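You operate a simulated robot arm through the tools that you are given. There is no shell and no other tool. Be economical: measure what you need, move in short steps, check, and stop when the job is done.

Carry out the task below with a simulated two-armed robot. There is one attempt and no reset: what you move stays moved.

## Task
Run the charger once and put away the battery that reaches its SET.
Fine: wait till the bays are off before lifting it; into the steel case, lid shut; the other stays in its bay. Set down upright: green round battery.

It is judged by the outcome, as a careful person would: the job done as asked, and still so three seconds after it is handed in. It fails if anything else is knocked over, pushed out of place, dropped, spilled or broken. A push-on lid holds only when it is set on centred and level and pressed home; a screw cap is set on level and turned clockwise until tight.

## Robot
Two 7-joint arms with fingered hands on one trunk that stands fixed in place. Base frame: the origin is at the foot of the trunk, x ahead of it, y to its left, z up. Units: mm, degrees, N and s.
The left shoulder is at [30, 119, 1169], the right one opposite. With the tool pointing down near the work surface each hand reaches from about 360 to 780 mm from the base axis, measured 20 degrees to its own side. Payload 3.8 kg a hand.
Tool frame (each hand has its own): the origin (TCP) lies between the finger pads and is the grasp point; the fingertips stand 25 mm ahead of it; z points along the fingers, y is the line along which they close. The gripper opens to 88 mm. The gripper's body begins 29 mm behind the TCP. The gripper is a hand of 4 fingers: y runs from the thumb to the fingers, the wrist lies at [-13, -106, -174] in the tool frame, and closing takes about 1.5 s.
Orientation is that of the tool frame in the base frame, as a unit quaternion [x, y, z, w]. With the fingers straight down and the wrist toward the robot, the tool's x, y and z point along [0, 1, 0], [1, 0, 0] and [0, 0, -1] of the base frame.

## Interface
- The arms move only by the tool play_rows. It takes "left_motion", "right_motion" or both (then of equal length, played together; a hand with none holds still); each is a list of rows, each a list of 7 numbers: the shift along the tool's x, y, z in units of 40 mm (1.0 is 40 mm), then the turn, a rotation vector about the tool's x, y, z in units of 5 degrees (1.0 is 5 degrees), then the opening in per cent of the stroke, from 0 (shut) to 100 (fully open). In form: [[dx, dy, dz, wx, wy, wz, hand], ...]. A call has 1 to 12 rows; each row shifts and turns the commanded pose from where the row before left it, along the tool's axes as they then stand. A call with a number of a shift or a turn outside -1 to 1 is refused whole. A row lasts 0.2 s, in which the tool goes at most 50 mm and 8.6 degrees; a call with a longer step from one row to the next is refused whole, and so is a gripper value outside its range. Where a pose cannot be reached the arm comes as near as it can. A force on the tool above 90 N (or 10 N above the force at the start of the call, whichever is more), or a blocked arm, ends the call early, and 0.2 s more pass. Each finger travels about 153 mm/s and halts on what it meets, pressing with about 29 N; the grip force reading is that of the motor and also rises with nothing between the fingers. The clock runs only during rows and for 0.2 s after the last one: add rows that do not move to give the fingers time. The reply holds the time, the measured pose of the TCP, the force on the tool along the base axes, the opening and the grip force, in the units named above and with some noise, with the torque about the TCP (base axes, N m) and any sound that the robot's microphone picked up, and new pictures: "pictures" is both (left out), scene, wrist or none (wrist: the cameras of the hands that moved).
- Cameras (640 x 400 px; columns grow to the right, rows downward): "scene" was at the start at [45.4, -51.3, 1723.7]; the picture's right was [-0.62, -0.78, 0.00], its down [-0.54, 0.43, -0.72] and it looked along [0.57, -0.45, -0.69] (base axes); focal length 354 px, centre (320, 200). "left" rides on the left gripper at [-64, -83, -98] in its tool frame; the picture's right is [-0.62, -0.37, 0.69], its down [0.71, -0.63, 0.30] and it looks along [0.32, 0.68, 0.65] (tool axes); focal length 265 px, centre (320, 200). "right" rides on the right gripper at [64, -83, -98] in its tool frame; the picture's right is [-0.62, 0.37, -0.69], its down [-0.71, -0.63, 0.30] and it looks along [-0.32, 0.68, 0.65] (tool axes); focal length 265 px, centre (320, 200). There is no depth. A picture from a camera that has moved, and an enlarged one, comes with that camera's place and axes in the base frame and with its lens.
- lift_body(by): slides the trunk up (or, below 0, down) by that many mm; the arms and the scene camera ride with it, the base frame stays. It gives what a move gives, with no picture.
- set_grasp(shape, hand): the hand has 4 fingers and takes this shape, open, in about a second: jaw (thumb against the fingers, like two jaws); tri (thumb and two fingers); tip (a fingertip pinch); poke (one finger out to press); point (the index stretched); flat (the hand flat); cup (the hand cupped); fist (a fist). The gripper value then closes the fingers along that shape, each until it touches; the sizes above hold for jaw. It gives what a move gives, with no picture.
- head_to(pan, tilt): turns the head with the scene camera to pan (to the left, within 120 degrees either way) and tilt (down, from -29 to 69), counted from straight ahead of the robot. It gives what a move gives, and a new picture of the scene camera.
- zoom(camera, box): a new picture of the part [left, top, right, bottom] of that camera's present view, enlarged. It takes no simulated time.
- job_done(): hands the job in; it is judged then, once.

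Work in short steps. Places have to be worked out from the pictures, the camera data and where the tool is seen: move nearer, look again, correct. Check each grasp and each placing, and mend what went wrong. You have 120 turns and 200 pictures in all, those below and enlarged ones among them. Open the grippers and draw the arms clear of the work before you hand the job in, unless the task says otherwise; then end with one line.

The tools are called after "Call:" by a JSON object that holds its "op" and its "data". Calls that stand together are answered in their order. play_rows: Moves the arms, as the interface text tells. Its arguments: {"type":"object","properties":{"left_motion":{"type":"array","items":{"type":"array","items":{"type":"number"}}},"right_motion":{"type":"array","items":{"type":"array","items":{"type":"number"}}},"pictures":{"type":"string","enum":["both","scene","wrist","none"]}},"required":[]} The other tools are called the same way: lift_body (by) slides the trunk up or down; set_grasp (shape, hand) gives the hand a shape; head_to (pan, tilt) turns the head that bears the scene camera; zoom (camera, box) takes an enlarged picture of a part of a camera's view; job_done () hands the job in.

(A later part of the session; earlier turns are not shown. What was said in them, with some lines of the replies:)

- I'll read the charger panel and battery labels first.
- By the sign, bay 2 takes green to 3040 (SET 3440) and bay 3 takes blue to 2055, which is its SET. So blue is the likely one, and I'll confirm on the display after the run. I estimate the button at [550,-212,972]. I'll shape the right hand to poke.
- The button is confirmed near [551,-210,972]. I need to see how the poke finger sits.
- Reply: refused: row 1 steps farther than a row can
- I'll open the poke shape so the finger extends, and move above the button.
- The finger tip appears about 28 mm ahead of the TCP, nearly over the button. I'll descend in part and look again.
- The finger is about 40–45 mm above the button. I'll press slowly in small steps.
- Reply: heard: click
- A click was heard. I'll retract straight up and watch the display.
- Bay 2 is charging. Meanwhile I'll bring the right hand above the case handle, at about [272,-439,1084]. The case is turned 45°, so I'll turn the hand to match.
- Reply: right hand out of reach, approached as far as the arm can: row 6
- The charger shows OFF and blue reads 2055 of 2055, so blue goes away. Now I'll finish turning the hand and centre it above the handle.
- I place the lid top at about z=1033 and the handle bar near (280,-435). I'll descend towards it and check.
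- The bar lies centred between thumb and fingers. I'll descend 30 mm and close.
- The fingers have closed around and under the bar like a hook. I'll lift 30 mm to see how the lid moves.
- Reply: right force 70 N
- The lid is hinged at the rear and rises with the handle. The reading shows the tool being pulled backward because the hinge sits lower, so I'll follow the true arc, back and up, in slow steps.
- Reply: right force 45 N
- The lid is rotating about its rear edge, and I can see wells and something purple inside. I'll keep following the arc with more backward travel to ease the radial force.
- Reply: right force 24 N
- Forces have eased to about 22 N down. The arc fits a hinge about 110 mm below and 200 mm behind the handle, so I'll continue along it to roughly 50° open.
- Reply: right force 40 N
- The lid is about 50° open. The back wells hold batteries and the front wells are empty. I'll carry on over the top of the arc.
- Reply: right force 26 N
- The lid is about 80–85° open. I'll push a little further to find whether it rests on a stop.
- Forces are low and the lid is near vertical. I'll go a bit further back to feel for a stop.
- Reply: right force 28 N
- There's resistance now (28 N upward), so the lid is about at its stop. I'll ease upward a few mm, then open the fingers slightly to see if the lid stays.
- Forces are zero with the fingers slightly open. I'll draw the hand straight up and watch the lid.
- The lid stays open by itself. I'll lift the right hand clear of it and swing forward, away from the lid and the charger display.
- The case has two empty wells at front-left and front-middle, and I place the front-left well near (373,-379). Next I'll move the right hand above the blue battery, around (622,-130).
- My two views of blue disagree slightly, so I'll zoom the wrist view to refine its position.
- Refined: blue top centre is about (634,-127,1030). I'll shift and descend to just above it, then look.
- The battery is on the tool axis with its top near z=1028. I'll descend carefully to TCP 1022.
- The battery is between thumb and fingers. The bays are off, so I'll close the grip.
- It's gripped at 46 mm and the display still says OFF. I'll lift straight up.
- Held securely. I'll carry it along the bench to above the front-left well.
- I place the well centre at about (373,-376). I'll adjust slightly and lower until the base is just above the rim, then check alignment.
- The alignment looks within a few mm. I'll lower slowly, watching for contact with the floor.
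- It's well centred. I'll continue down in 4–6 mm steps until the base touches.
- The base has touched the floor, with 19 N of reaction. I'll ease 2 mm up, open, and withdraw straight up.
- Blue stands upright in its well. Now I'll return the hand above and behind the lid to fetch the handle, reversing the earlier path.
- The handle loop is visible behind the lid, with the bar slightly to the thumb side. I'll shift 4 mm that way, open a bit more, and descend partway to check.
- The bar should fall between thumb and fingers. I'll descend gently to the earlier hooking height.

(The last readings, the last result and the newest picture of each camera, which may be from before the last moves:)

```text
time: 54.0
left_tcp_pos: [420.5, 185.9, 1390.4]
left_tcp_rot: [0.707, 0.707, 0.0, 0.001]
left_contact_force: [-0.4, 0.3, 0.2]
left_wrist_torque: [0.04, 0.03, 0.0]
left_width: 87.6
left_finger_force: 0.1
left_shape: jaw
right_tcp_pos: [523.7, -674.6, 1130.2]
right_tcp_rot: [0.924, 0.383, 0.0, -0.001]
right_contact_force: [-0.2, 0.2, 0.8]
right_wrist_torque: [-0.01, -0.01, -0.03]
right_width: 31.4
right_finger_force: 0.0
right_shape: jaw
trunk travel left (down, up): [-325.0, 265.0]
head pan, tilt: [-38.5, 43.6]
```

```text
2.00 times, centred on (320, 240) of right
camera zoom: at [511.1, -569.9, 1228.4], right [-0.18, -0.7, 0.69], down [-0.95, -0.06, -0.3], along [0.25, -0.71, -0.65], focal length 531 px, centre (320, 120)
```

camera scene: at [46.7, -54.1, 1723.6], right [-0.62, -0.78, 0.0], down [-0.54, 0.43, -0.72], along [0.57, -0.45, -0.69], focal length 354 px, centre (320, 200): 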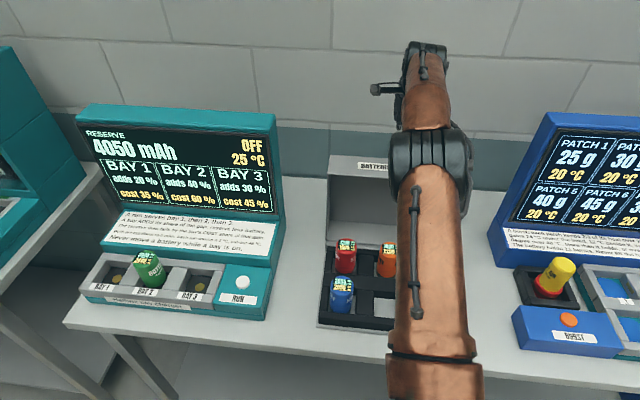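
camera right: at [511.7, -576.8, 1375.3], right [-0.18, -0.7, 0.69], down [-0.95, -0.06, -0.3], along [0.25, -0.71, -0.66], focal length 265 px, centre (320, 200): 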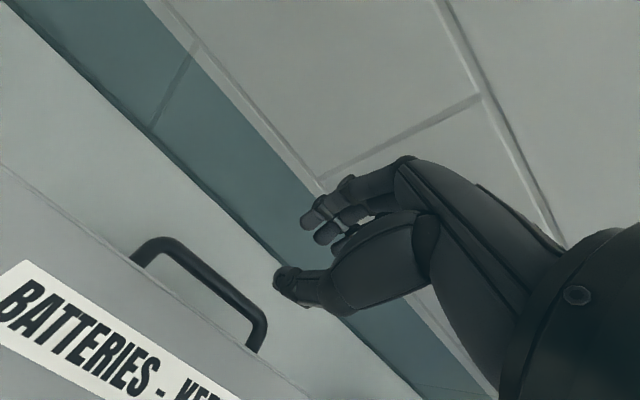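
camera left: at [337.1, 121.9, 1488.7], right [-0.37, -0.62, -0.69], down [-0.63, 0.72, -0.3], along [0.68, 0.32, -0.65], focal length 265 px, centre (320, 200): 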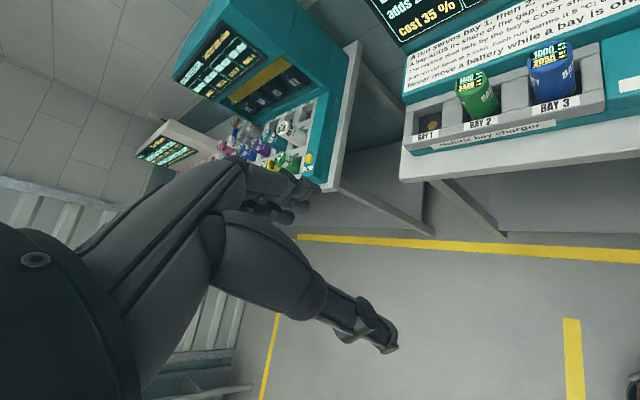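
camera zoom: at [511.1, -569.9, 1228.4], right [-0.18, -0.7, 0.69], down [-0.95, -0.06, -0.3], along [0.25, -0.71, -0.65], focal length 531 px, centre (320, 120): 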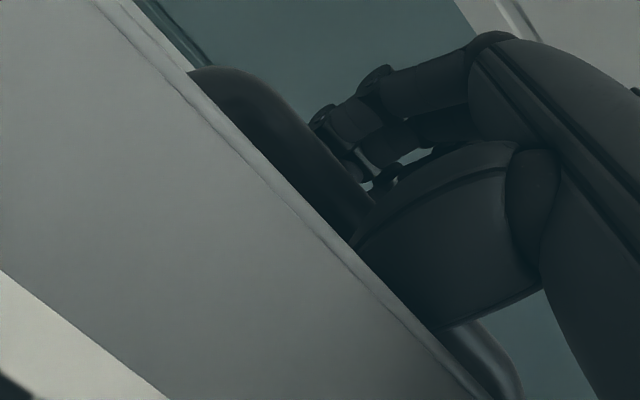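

The bar now lies between the fingers (behind it) and the thumb. I'll close to hook it.

Call:
{"op": "play_rows", "data": {"right_motion": [[0, 0, 0, 0, 0, 0, 20], [0, 0, 0, 0, 0, 0, 10], [0, 0, 0, 0, 0, 0, 0], [0, 0, 0, 0, 0, 0, 0], [0, 0, 0, 0, 0, 0, 0]], "pictures": "none"}}

Call:
{"op": "zoom", "data": {"camera": "right", "box": [160, 140, 480, 340]}}

```text
time: 55.2
left_tcp_pos: [420.7, 183.9, 1391.4]
left_tcp_rot: [0.707, 0.707, -0.001, -0.001]
left_contact_force: [-0.1, -0.3, -0.6]
left_wrist_torque: [-0.01, 0.02, -0.02]
left_width: 87.9
left_finger_force: 0.0
left_shape: jaw
right_tcp_pos: [522.7, -674.8, 1129.2]
right_tcp_rot: [0.924, 0.383, 0.0, -0.001]
right_contact_force: [-3.3, 5.7, -8.8]
right_wrist_torque: [-0.15, -0.15, -0.01]
right_width: 0.1
right_finger_force: 28.9
right_shape: jaw
trunk travel left (down, up): [-325.0, 265.0]
head pan, tilt: [-38.5, 43.6]
```

```text
2.00 times, centred on (320, 240) of right
camera zoom: at [511.5, -570.2, 1227.6], right [-0.18, -0.7, 0.69], down [-0.95, -0.06, -0.3], along [0.25, -0.71, -0.66], focal length 531 px, centre (320, 120)
```

zoom: 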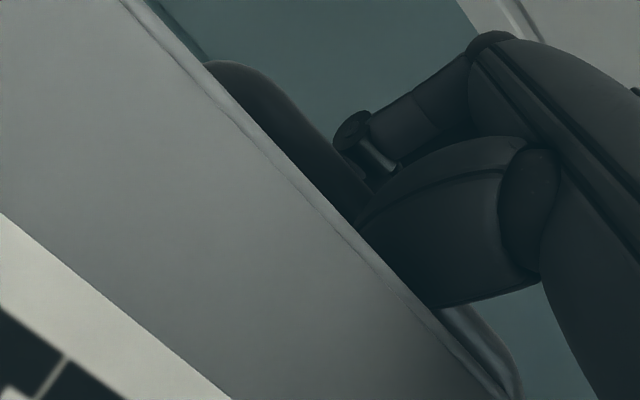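

Hooked. I'll bring the lid forward along the reverse arc.

Call:
{"op": "play_rows", "data": {"right_motion": [[0, -0.356, -0.25, 0, 0, 0, 0], [0, -0.356, -0.25, 0, 0, 0, 0], [0, -0.456, -0.21, 0, 0, 0, 0], [0, -0.456, -0.21, 0, 0, 0, 0], [0, -0.475, -0.14, 0, 0, 0, 0], [0, -0.475, -0.14, 0, 0, 0, 0], [0, 0, 0, 0, 0, 0, 0]]}}

```text
time: 56.8
left_tcp_pos: [422.5, 183.4, 1390.4]
left_tcp_rot: [0.706, 0.708, 0.0, -0.001]
left_contact_force: [0.4, -0.4, -0.1]
left_wrist_torque: [0.01, -0.02, 0.04]
left_width: 87.6
left_finger_force: 0.1
left_shape: jaw
right_tcp_pos: [450.1, -604.1, 1176.3]
right_tcp_rot: [0.924, 0.382, -0.001, -0.003]
right_contact_force: [0.2, 2.2, -19.6]
right_wrist_torque: [-0.13, -0.05, -0.04]
right_width: 0.0
right_finger_force: 29.2
right_shape: jaw
trunk travel left (down, up): [-325.0, 265.0]
head pan, tilt: [-38.5, 43.6]
camera scene: at [47.4, -53.1, 1723.5], right [-0.62, -0.78, 0.0], down [-0.54, 0.43, -0.72], along [0.57, -0.45, -0.69], focal length 354 px, centre (320, 200)
camera right: at [439.0, -499.5, 1274.1], right [-0.18, -0.7, 0.69], down [-0.95, -0.06, -0.3], along [0.25, -0.71, -0.66], focal length 265 px, centre (320, 200)
```

scene: 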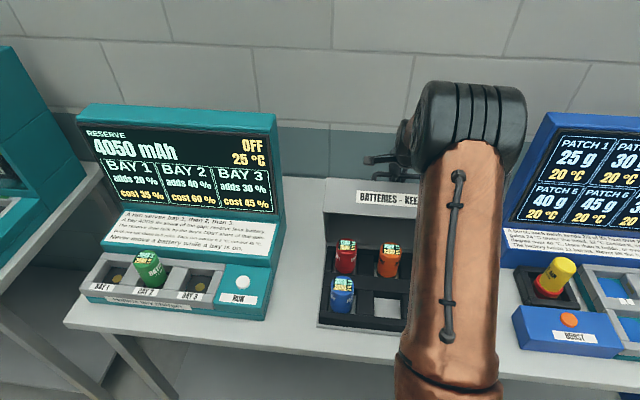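
right: 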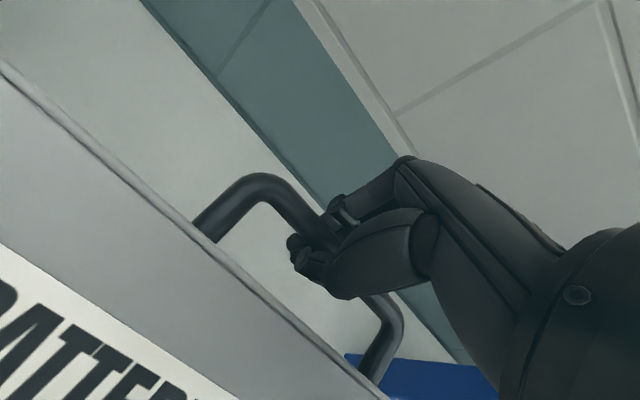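

Tracking well. I'll continue the arc downward.

Call:
{"op": "play_rows", "data": {"right_motion": [[0, -0.5, -0.03, 0, 0, 0, 0], [0, -0.5, -0.03, 0, 0, 0, 0], [0, -0.49, 0.05, 0, 0, 0, 0], [0, -0.49, 0.05, 0, 0, 0, 0], [0, -0.49, 0.12, 0, 0, 0, 0], [0, -0.49, 0.12, 0, 0, 0, 0], [0, -0.3, 0.14, 0, 0, 0, 0], [0, 0, 0, 0, 0, 0, 0]], "pictures": "wrist"}}

```text
time: 58.6
left_tcp_pos: [423.2, 182.2, 1389.5]
left_tcp_rot: [0.707, 0.707, -0.001, -0.002]
left_contact_force: [0.0, 0.1, -0.5]
left_wrist_torque: [0.01, 0.02, 0.0]
left_width: 87.9
left_finger_force: 0.1
left_shape: jaw
right_tcp_pos: [360.5, -514.0, 1160.2]
right_tcp_rot: [0.924, 0.383, -0.001, -0.002]
right_contact_force: [8.3, -6.6, -19.9]
right_wrist_torque: [-0.11, -0.17, -0.02]
right_width: 0.0
right_finger_force: 29.3
right_shape: jaw
trunk travel left (down, up): [-325.0, 265.0]
head pan, tilt: [-38.5, 43.6]
camera right: at [348.0, -408.9, 1258.2], right [-0.18, -0.7, 0.69], down [-0.95, -0.06, -0.3], along [0.25, -0.71, -0.66], focal length 265 px, centre (320, 200)
```

right: 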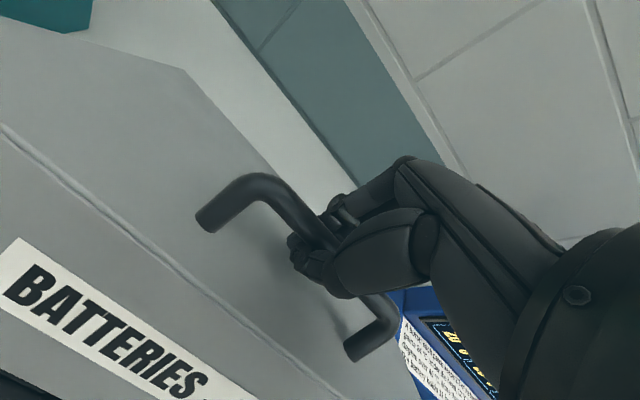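

Continuing down, more steeply now.

Call:
{"op": "play_rows", "data": {"right_motion": [[0, -0.33, 0.15, 0, 0, 0, 0], [0, -0.33, 0.15, 0, 0, 0, 0], [0, -0.31, 0.19, 0, 0, 0, 0], [0, -0.31, 0.19, 0, 0, 0, 0], [0, -0.2, 0.14, 0, 0, 0, 0], [0, -0.2, 0.14, 0, 0, 0, 0], [0, 0, 0, 0, 0, 0, 0]], "pictures": "wrist"}}

```text
time: 60.2
left_tcp_pos: [425.4, 180.3, 1391.8]
left_tcp_rot: [0.708, 0.707, 0.0, -0.002]
left_contact_force: [0.0, 0.3, -1.2]
left_wrist_torque: [-0.01, 0.01, 0.01]
left_width: 87.4
left_finger_force: 0.1
left_shape: jaw
right_tcp_pos: [315.1, -468.4, 1120.8]
right_tcp_rot: [0.924, 0.382, -0.001, -0.002]
right_contact_force: [18.9, -16.7, -24.7]
right_wrist_torque: [-0.19, -0.24, 0.0]
right_width: 0.0
right_finger_force: 29.0
right_shape: jaw
trunk travel left (down, up): [-325.0, 265.0]
head pan, tilt: [-38.5, 43.6]
camera right: at [302.6, -363.7, 1219.6], right [-0.18, -0.7, 0.69], down [-0.95, -0.06, -0.3], along [0.25, -0.71, -0.66], focal length 265 px, centre (320, 200)
```

right: 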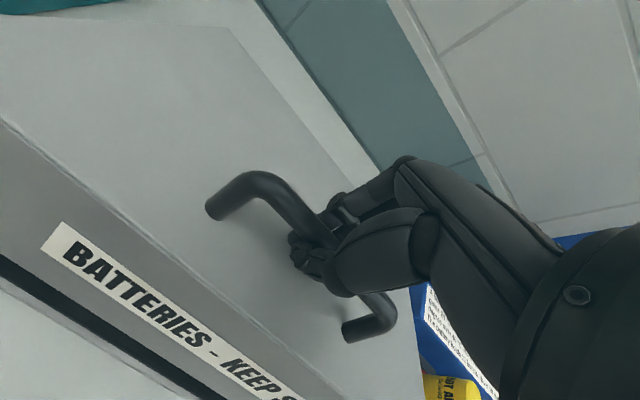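

Slight backward pull, so I'll go mainly downward with little forward motion.

Call:
{"op": "play_rows", "data": {"right_motion": [[0, 0, 0.2, 0, 0, 0, 0], [0, -0.1, 0.22, 0, 0, 0, 0], [0, -0.12, 0.22, 0, 0, 0, 0], [0, -0.12, 0.2, 0, 0, 0, 0], [0, 0, 0, 0, 0, 0, 0]], "pictures": "wrist"}}

```text
time: 61.4
left_tcp_pos: [418.7, 186.0, 1390.9]
left_tcp_rot: [0.707, 0.707, -0.001, 0.0]
left_contact_force: [0.6, -0.7, 1.1]
left_wrist_torque: [0.01, 0.03, 0.0]
left_width: 87.2
left_finger_force: 0.1
left_shape: jaw
right_tcp_pos: [299.2, -454.9, 1090.4]
right_tcp_rot: [0.924, 0.383, 0.0, 0.0]
right_contact_force: [-5.3, 7.2, 4.0]
right_wrist_torque: [-0.03, -0.03, -0.01]
right_width: 0.4
right_finger_force: 29.0
right_shape: jaw
trunk travel left (down, up): [-325.0, 265.0]
head pan, tilt: [-38.5, 43.6]
camera right: at [287.1, -348.0, 1188.7], right [-0.18, -0.7, 0.69], down [-0.95, -0.06, -0.3], along [0.25, -0.71, -0.65], focal length 265 px, centre (320, 200)
```

right: 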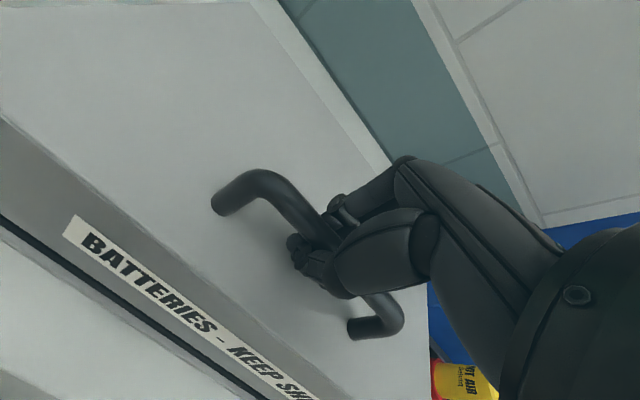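

Call:
{"op": "play_rows", "data": {"right_motion": [[0, -0.2, 0.15, 0, 0, 0, 0], [0, -0.2, 0.15, 0, 0, 0, 0], [0, -0.12, 0.15, 0, 0, 0, 0], [0, 0, 0, 0, 0, 0, 0]], "pictures": "both"}}

```text
time: 62.4
left_tcp_pos: [423.7, 182.8, 1390.2]
left_tcp_rot: [0.707, 0.707, 0.0, -0.001]
left_contact_force: [-0.2, 0.9, 0.8]
left_wrist_torque: [0.01, 0.02, -0.01]
left_width: 87.4
left_finger_force: 0.1
left_shape: jaw
right_tcp_pos: [287.3, -442.1, 1070.2]
right_tcp_rot: [0.924, 0.383, 0.0, 0.0]
right_contact_force: [8.1, -6.8, -6.1]
right_wrist_torque: [-0.03, -0.04, -0.05]
right_width: 0.2
right_finger_force: 28.8
right_shape: jaw
trunk travel left (down, up): [-325.0, 265.0]
head pan, tilt: [-38.5, 43.6]
camera scene: at [47.4, -53.3, 1723.5], right [-0.62, -0.78, 0.0], down [-0.54, 0.43, -0.72], along [0.57, -0.45, -0.69], focal length 354 px, centre (320, 200)
camera right: at [275.7, -336.6, 1169.8], right [-0.18, -0.7, 0.69], down [-0.95, -0.06, -0.3], along [0.25, -0.71, -0.65], focal length 265 px, centre (320, 200)
```

scene: 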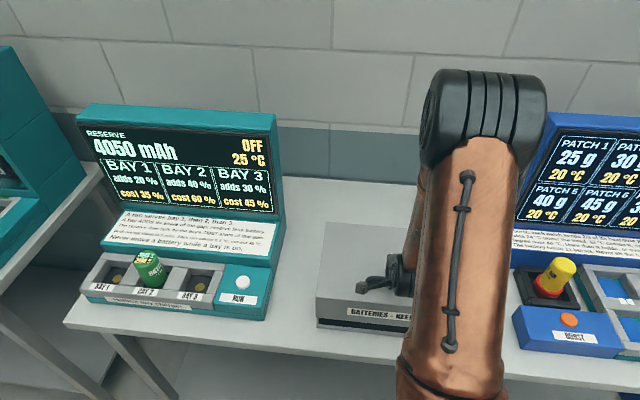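
right: 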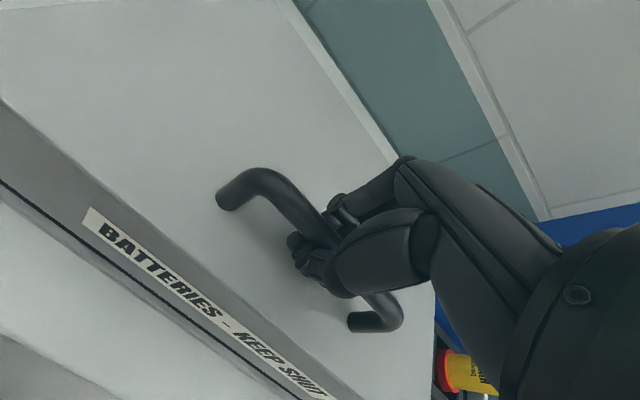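

The lid is almost shut. A little more down and forward.

Call:
{"op": "play_rows", "data": {"right_motion": [[0, -0.05, 0.12, 0, 0, 0, 0], [0, -0.05, 0.1, 0, 0, 0, 0], [0, 0, 0, 0, 0, 0, 0]], "pictures": "wrist"}}

```text
time: 63.2
left_tcp_pos: [421.8, 183.3, 1391.4]
left_tcp_rot: [0.707, 0.707, 0.0, -0.001]
left_contact_force: [0.3, 0.6, 0.7]
left_wrist_torque: [0.01, 0.0, -0.02]
left_width: 87.6
left_finger_force: 0.1
left_shape: jaw
right_tcp_pos: [285.0, -438.3, 1064.4]
right_tcp_rot: [0.924, 0.382, 0.0, 0.001]
right_contact_force: [8.5, -8.7, 5.1]
right_wrist_torque: [-0.01, -0.04, -0.04]
right_width: 0.1
right_finger_force: 29.3
right_shape: jaw
trunk travel left (down, up): [-325.0, 265.0]
head pan, tilt: [-38.5, 43.6]
camera right: at [272.5, -333.3, 1161.8], right [-0.18, -0.7, 0.69], down [-0.95, -0.06, -0.31], along [0.25, -0.71, -0.65], focal length 265 px, centre (320, 200)
```

right: 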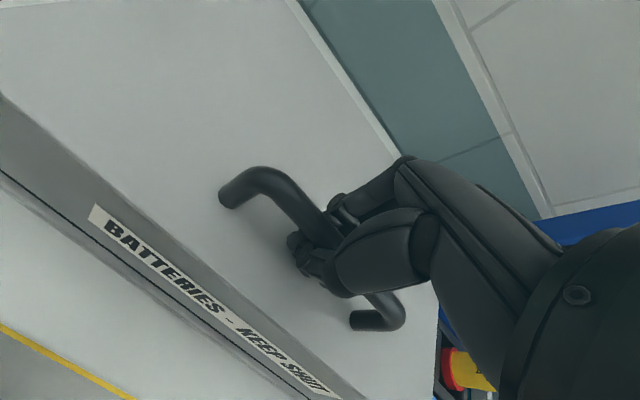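

Shut, with the force reversed to a slight upward push. I'll open the hand and withdraw upward.

Call:
{"op": "play_rows", "data": {"right_motion": [[0, 0, 0, 0, 0, 0, 20], [0, 0, 0, 0, 0, 0, 50], [0, 0, 0, 0, 0, 0, 80], [0, 0, 0, 0, 0, 0, 100], [0, 0, 0, 0, 0, 0, 100], [0, 0, -0.5, 0, 0, 0, 100], [0, 0, -1, 0, 0, 0, 100], [0, 0, -1, 0, 0, 0, 100], [0, 0, -1, 0, 0, 0, 100], [0, 0, -1, 0, 0, 0, 100]]}}

```text
time: 65.4
left_tcp_pos: [420.0, 186.5, 1391.7]
left_tcp_rot: [0.707, 0.707, 0.0, 0.0]
left_contact_force: [0.1, -0.3, -0.4]
left_wrist_torque: [-0.01, 0.02, -0.02]
left_width: 87.8
left_finger_force: 0.0
left_shape: jaw
right_tcp_pos: [282.4, -436.8, 1246.1]
right_tcp_rot: [0.923, 0.384, 0.001, 0.002]
right_contact_force: [-0.3, 0.7, 0.6]
right_wrist_torque: [-0.01, -0.02, 0.0]
right_width: 87.9
right_finger_force: 0.0
right_shape: jaw
trunk travel left (down, up): [-325.0, 265.0]
head pan, tilt: [-38.5, 43.6]
camera scene: at [44.5, -50.1, 1723.8], right [-0.62, -0.78, 0.0], down [-0.54, 0.43, -0.72], along [0.57, -0.45, -0.69], focal length 354 px, centre (320, 200)
camera right: at [270.3, -331.1, 1343.4], right [-0.18, -0.7, 0.69], down [-0.95, -0.06, -0.31], along [0.26, -0.71, -0.65], focal length 265 px, centre (320, 200)
```

scene: 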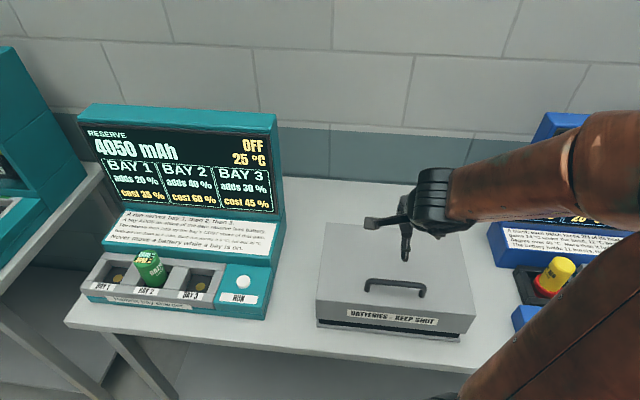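
right: 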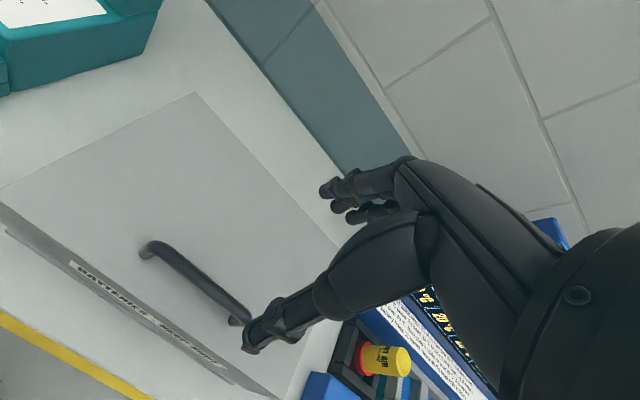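

I'll compare the lid with how it looked shut at the start, and check the green battery.

Call:
{"op": "zoom", "data": {"camera": "scene", "box": [300, 210, 500, 350]}}

Call:
{"op": "zoom", "data": {"camera": "scene", "box": [70, 100, 290, 320]}}

```text
2.86 times, centred on (400, 280) of scene
camera zoom: at [44.5, -50.1, 1723.8], right [-0.62, -0.78, 0.0], down [-0.54, 0.43, -0.72], along [0.57, -0.45, -0.69], focal length 1011 px, centre (91, -29)
```

zoom: 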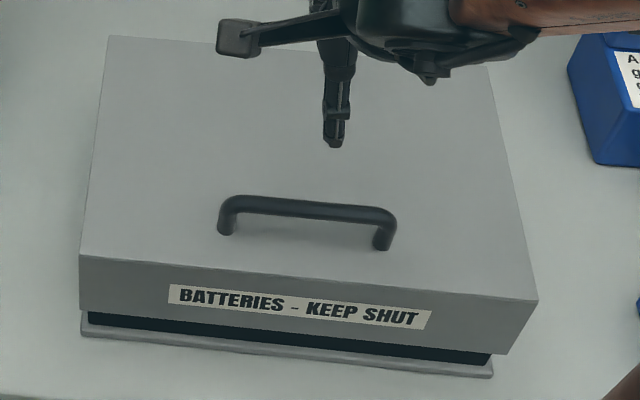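

```text
1.82 times, centred on (180, 210) of scene
camera zoom: at [44.5, -50.1, 1723.8], right [-0.62, -0.78, 0.0], down [-0.54, 0.43, -0.72], along [0.57, -0.45, -0.69], focal length 644 px, centre (574, 182)
```

zoom: 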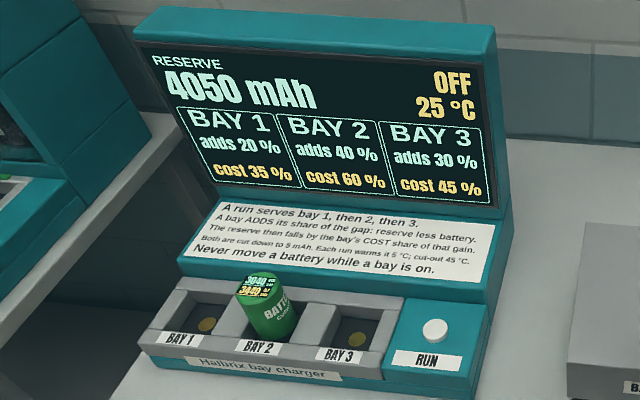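

The lid matches its initial shut state exactly, and green stands untouched in bay 2. I'll raise the right arm a bit further clear.

Call:
{"op": "play_rows", "data": {"right_motion": [[0, 0, -1, 0, 0, 0, 100], [0, 0, -1, 0, 0, 0, 100], [0, 0, -1, 0, 0, 0, 100], [0, 0, 0, 0, 0, 0, 100]], "pictures": "scene"}}

```text
time: 66.4
left_tcp_pos: [420.6, 185.0, 1390.0]
left_tcp_rot: [0.707, 0.707, 0.001, 0.0]
left_contact_force: [-0.3, 0.2, -0.1]
left_wrist_torque: [0.0, -0.01, 0.0]
left_width: 87.6
left_finger_force: 0.1
left_shape: jaw
right_tcp_pos: [283.1, -436.8, 1363.6]
right_tcp_rot: [0.924, 0.383, 0.0, 0.0]
right_contact_force: [-1.2, -0.6, -0.6]
right_wrist_torque: [0.0, 0.02, 0.0]
right_width: 87.8
right_finger_force: 0.1
right_shape: jaw
trunk travel left (down, up): [-325.0, 265.0]
head pan, tilt: [-38.5, 43.6]
camera scene: at [45.4, -50.8, 1723.7], right [-0.62, -0.78, 0.0], down [-0.54, 0.43, -0.72], along [0.57, -0.45, -0.69], focal length 354 px, centre (320, 200)
```

scene: 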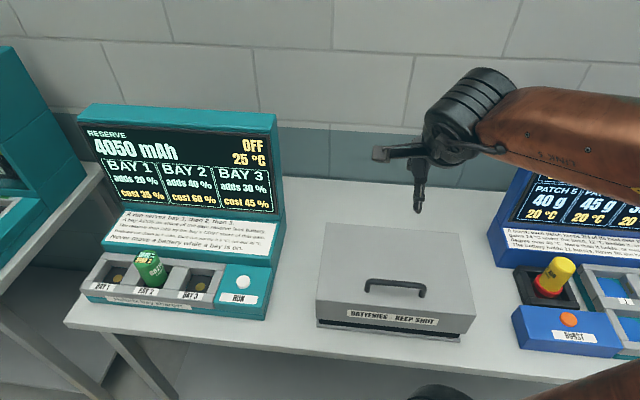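

All is in place with both hands open and clear, so I'm handing in.

Call:
{"op": "job_done", "data": {}}

```text
The job is handed in.
```

I ran the charger once. The blue battery reached its SET (2055 mAh), and once the bays were off I stood it upright in the steel case and shut the lid; green (3040 of 3440 mAh) is still upright in bay 2.
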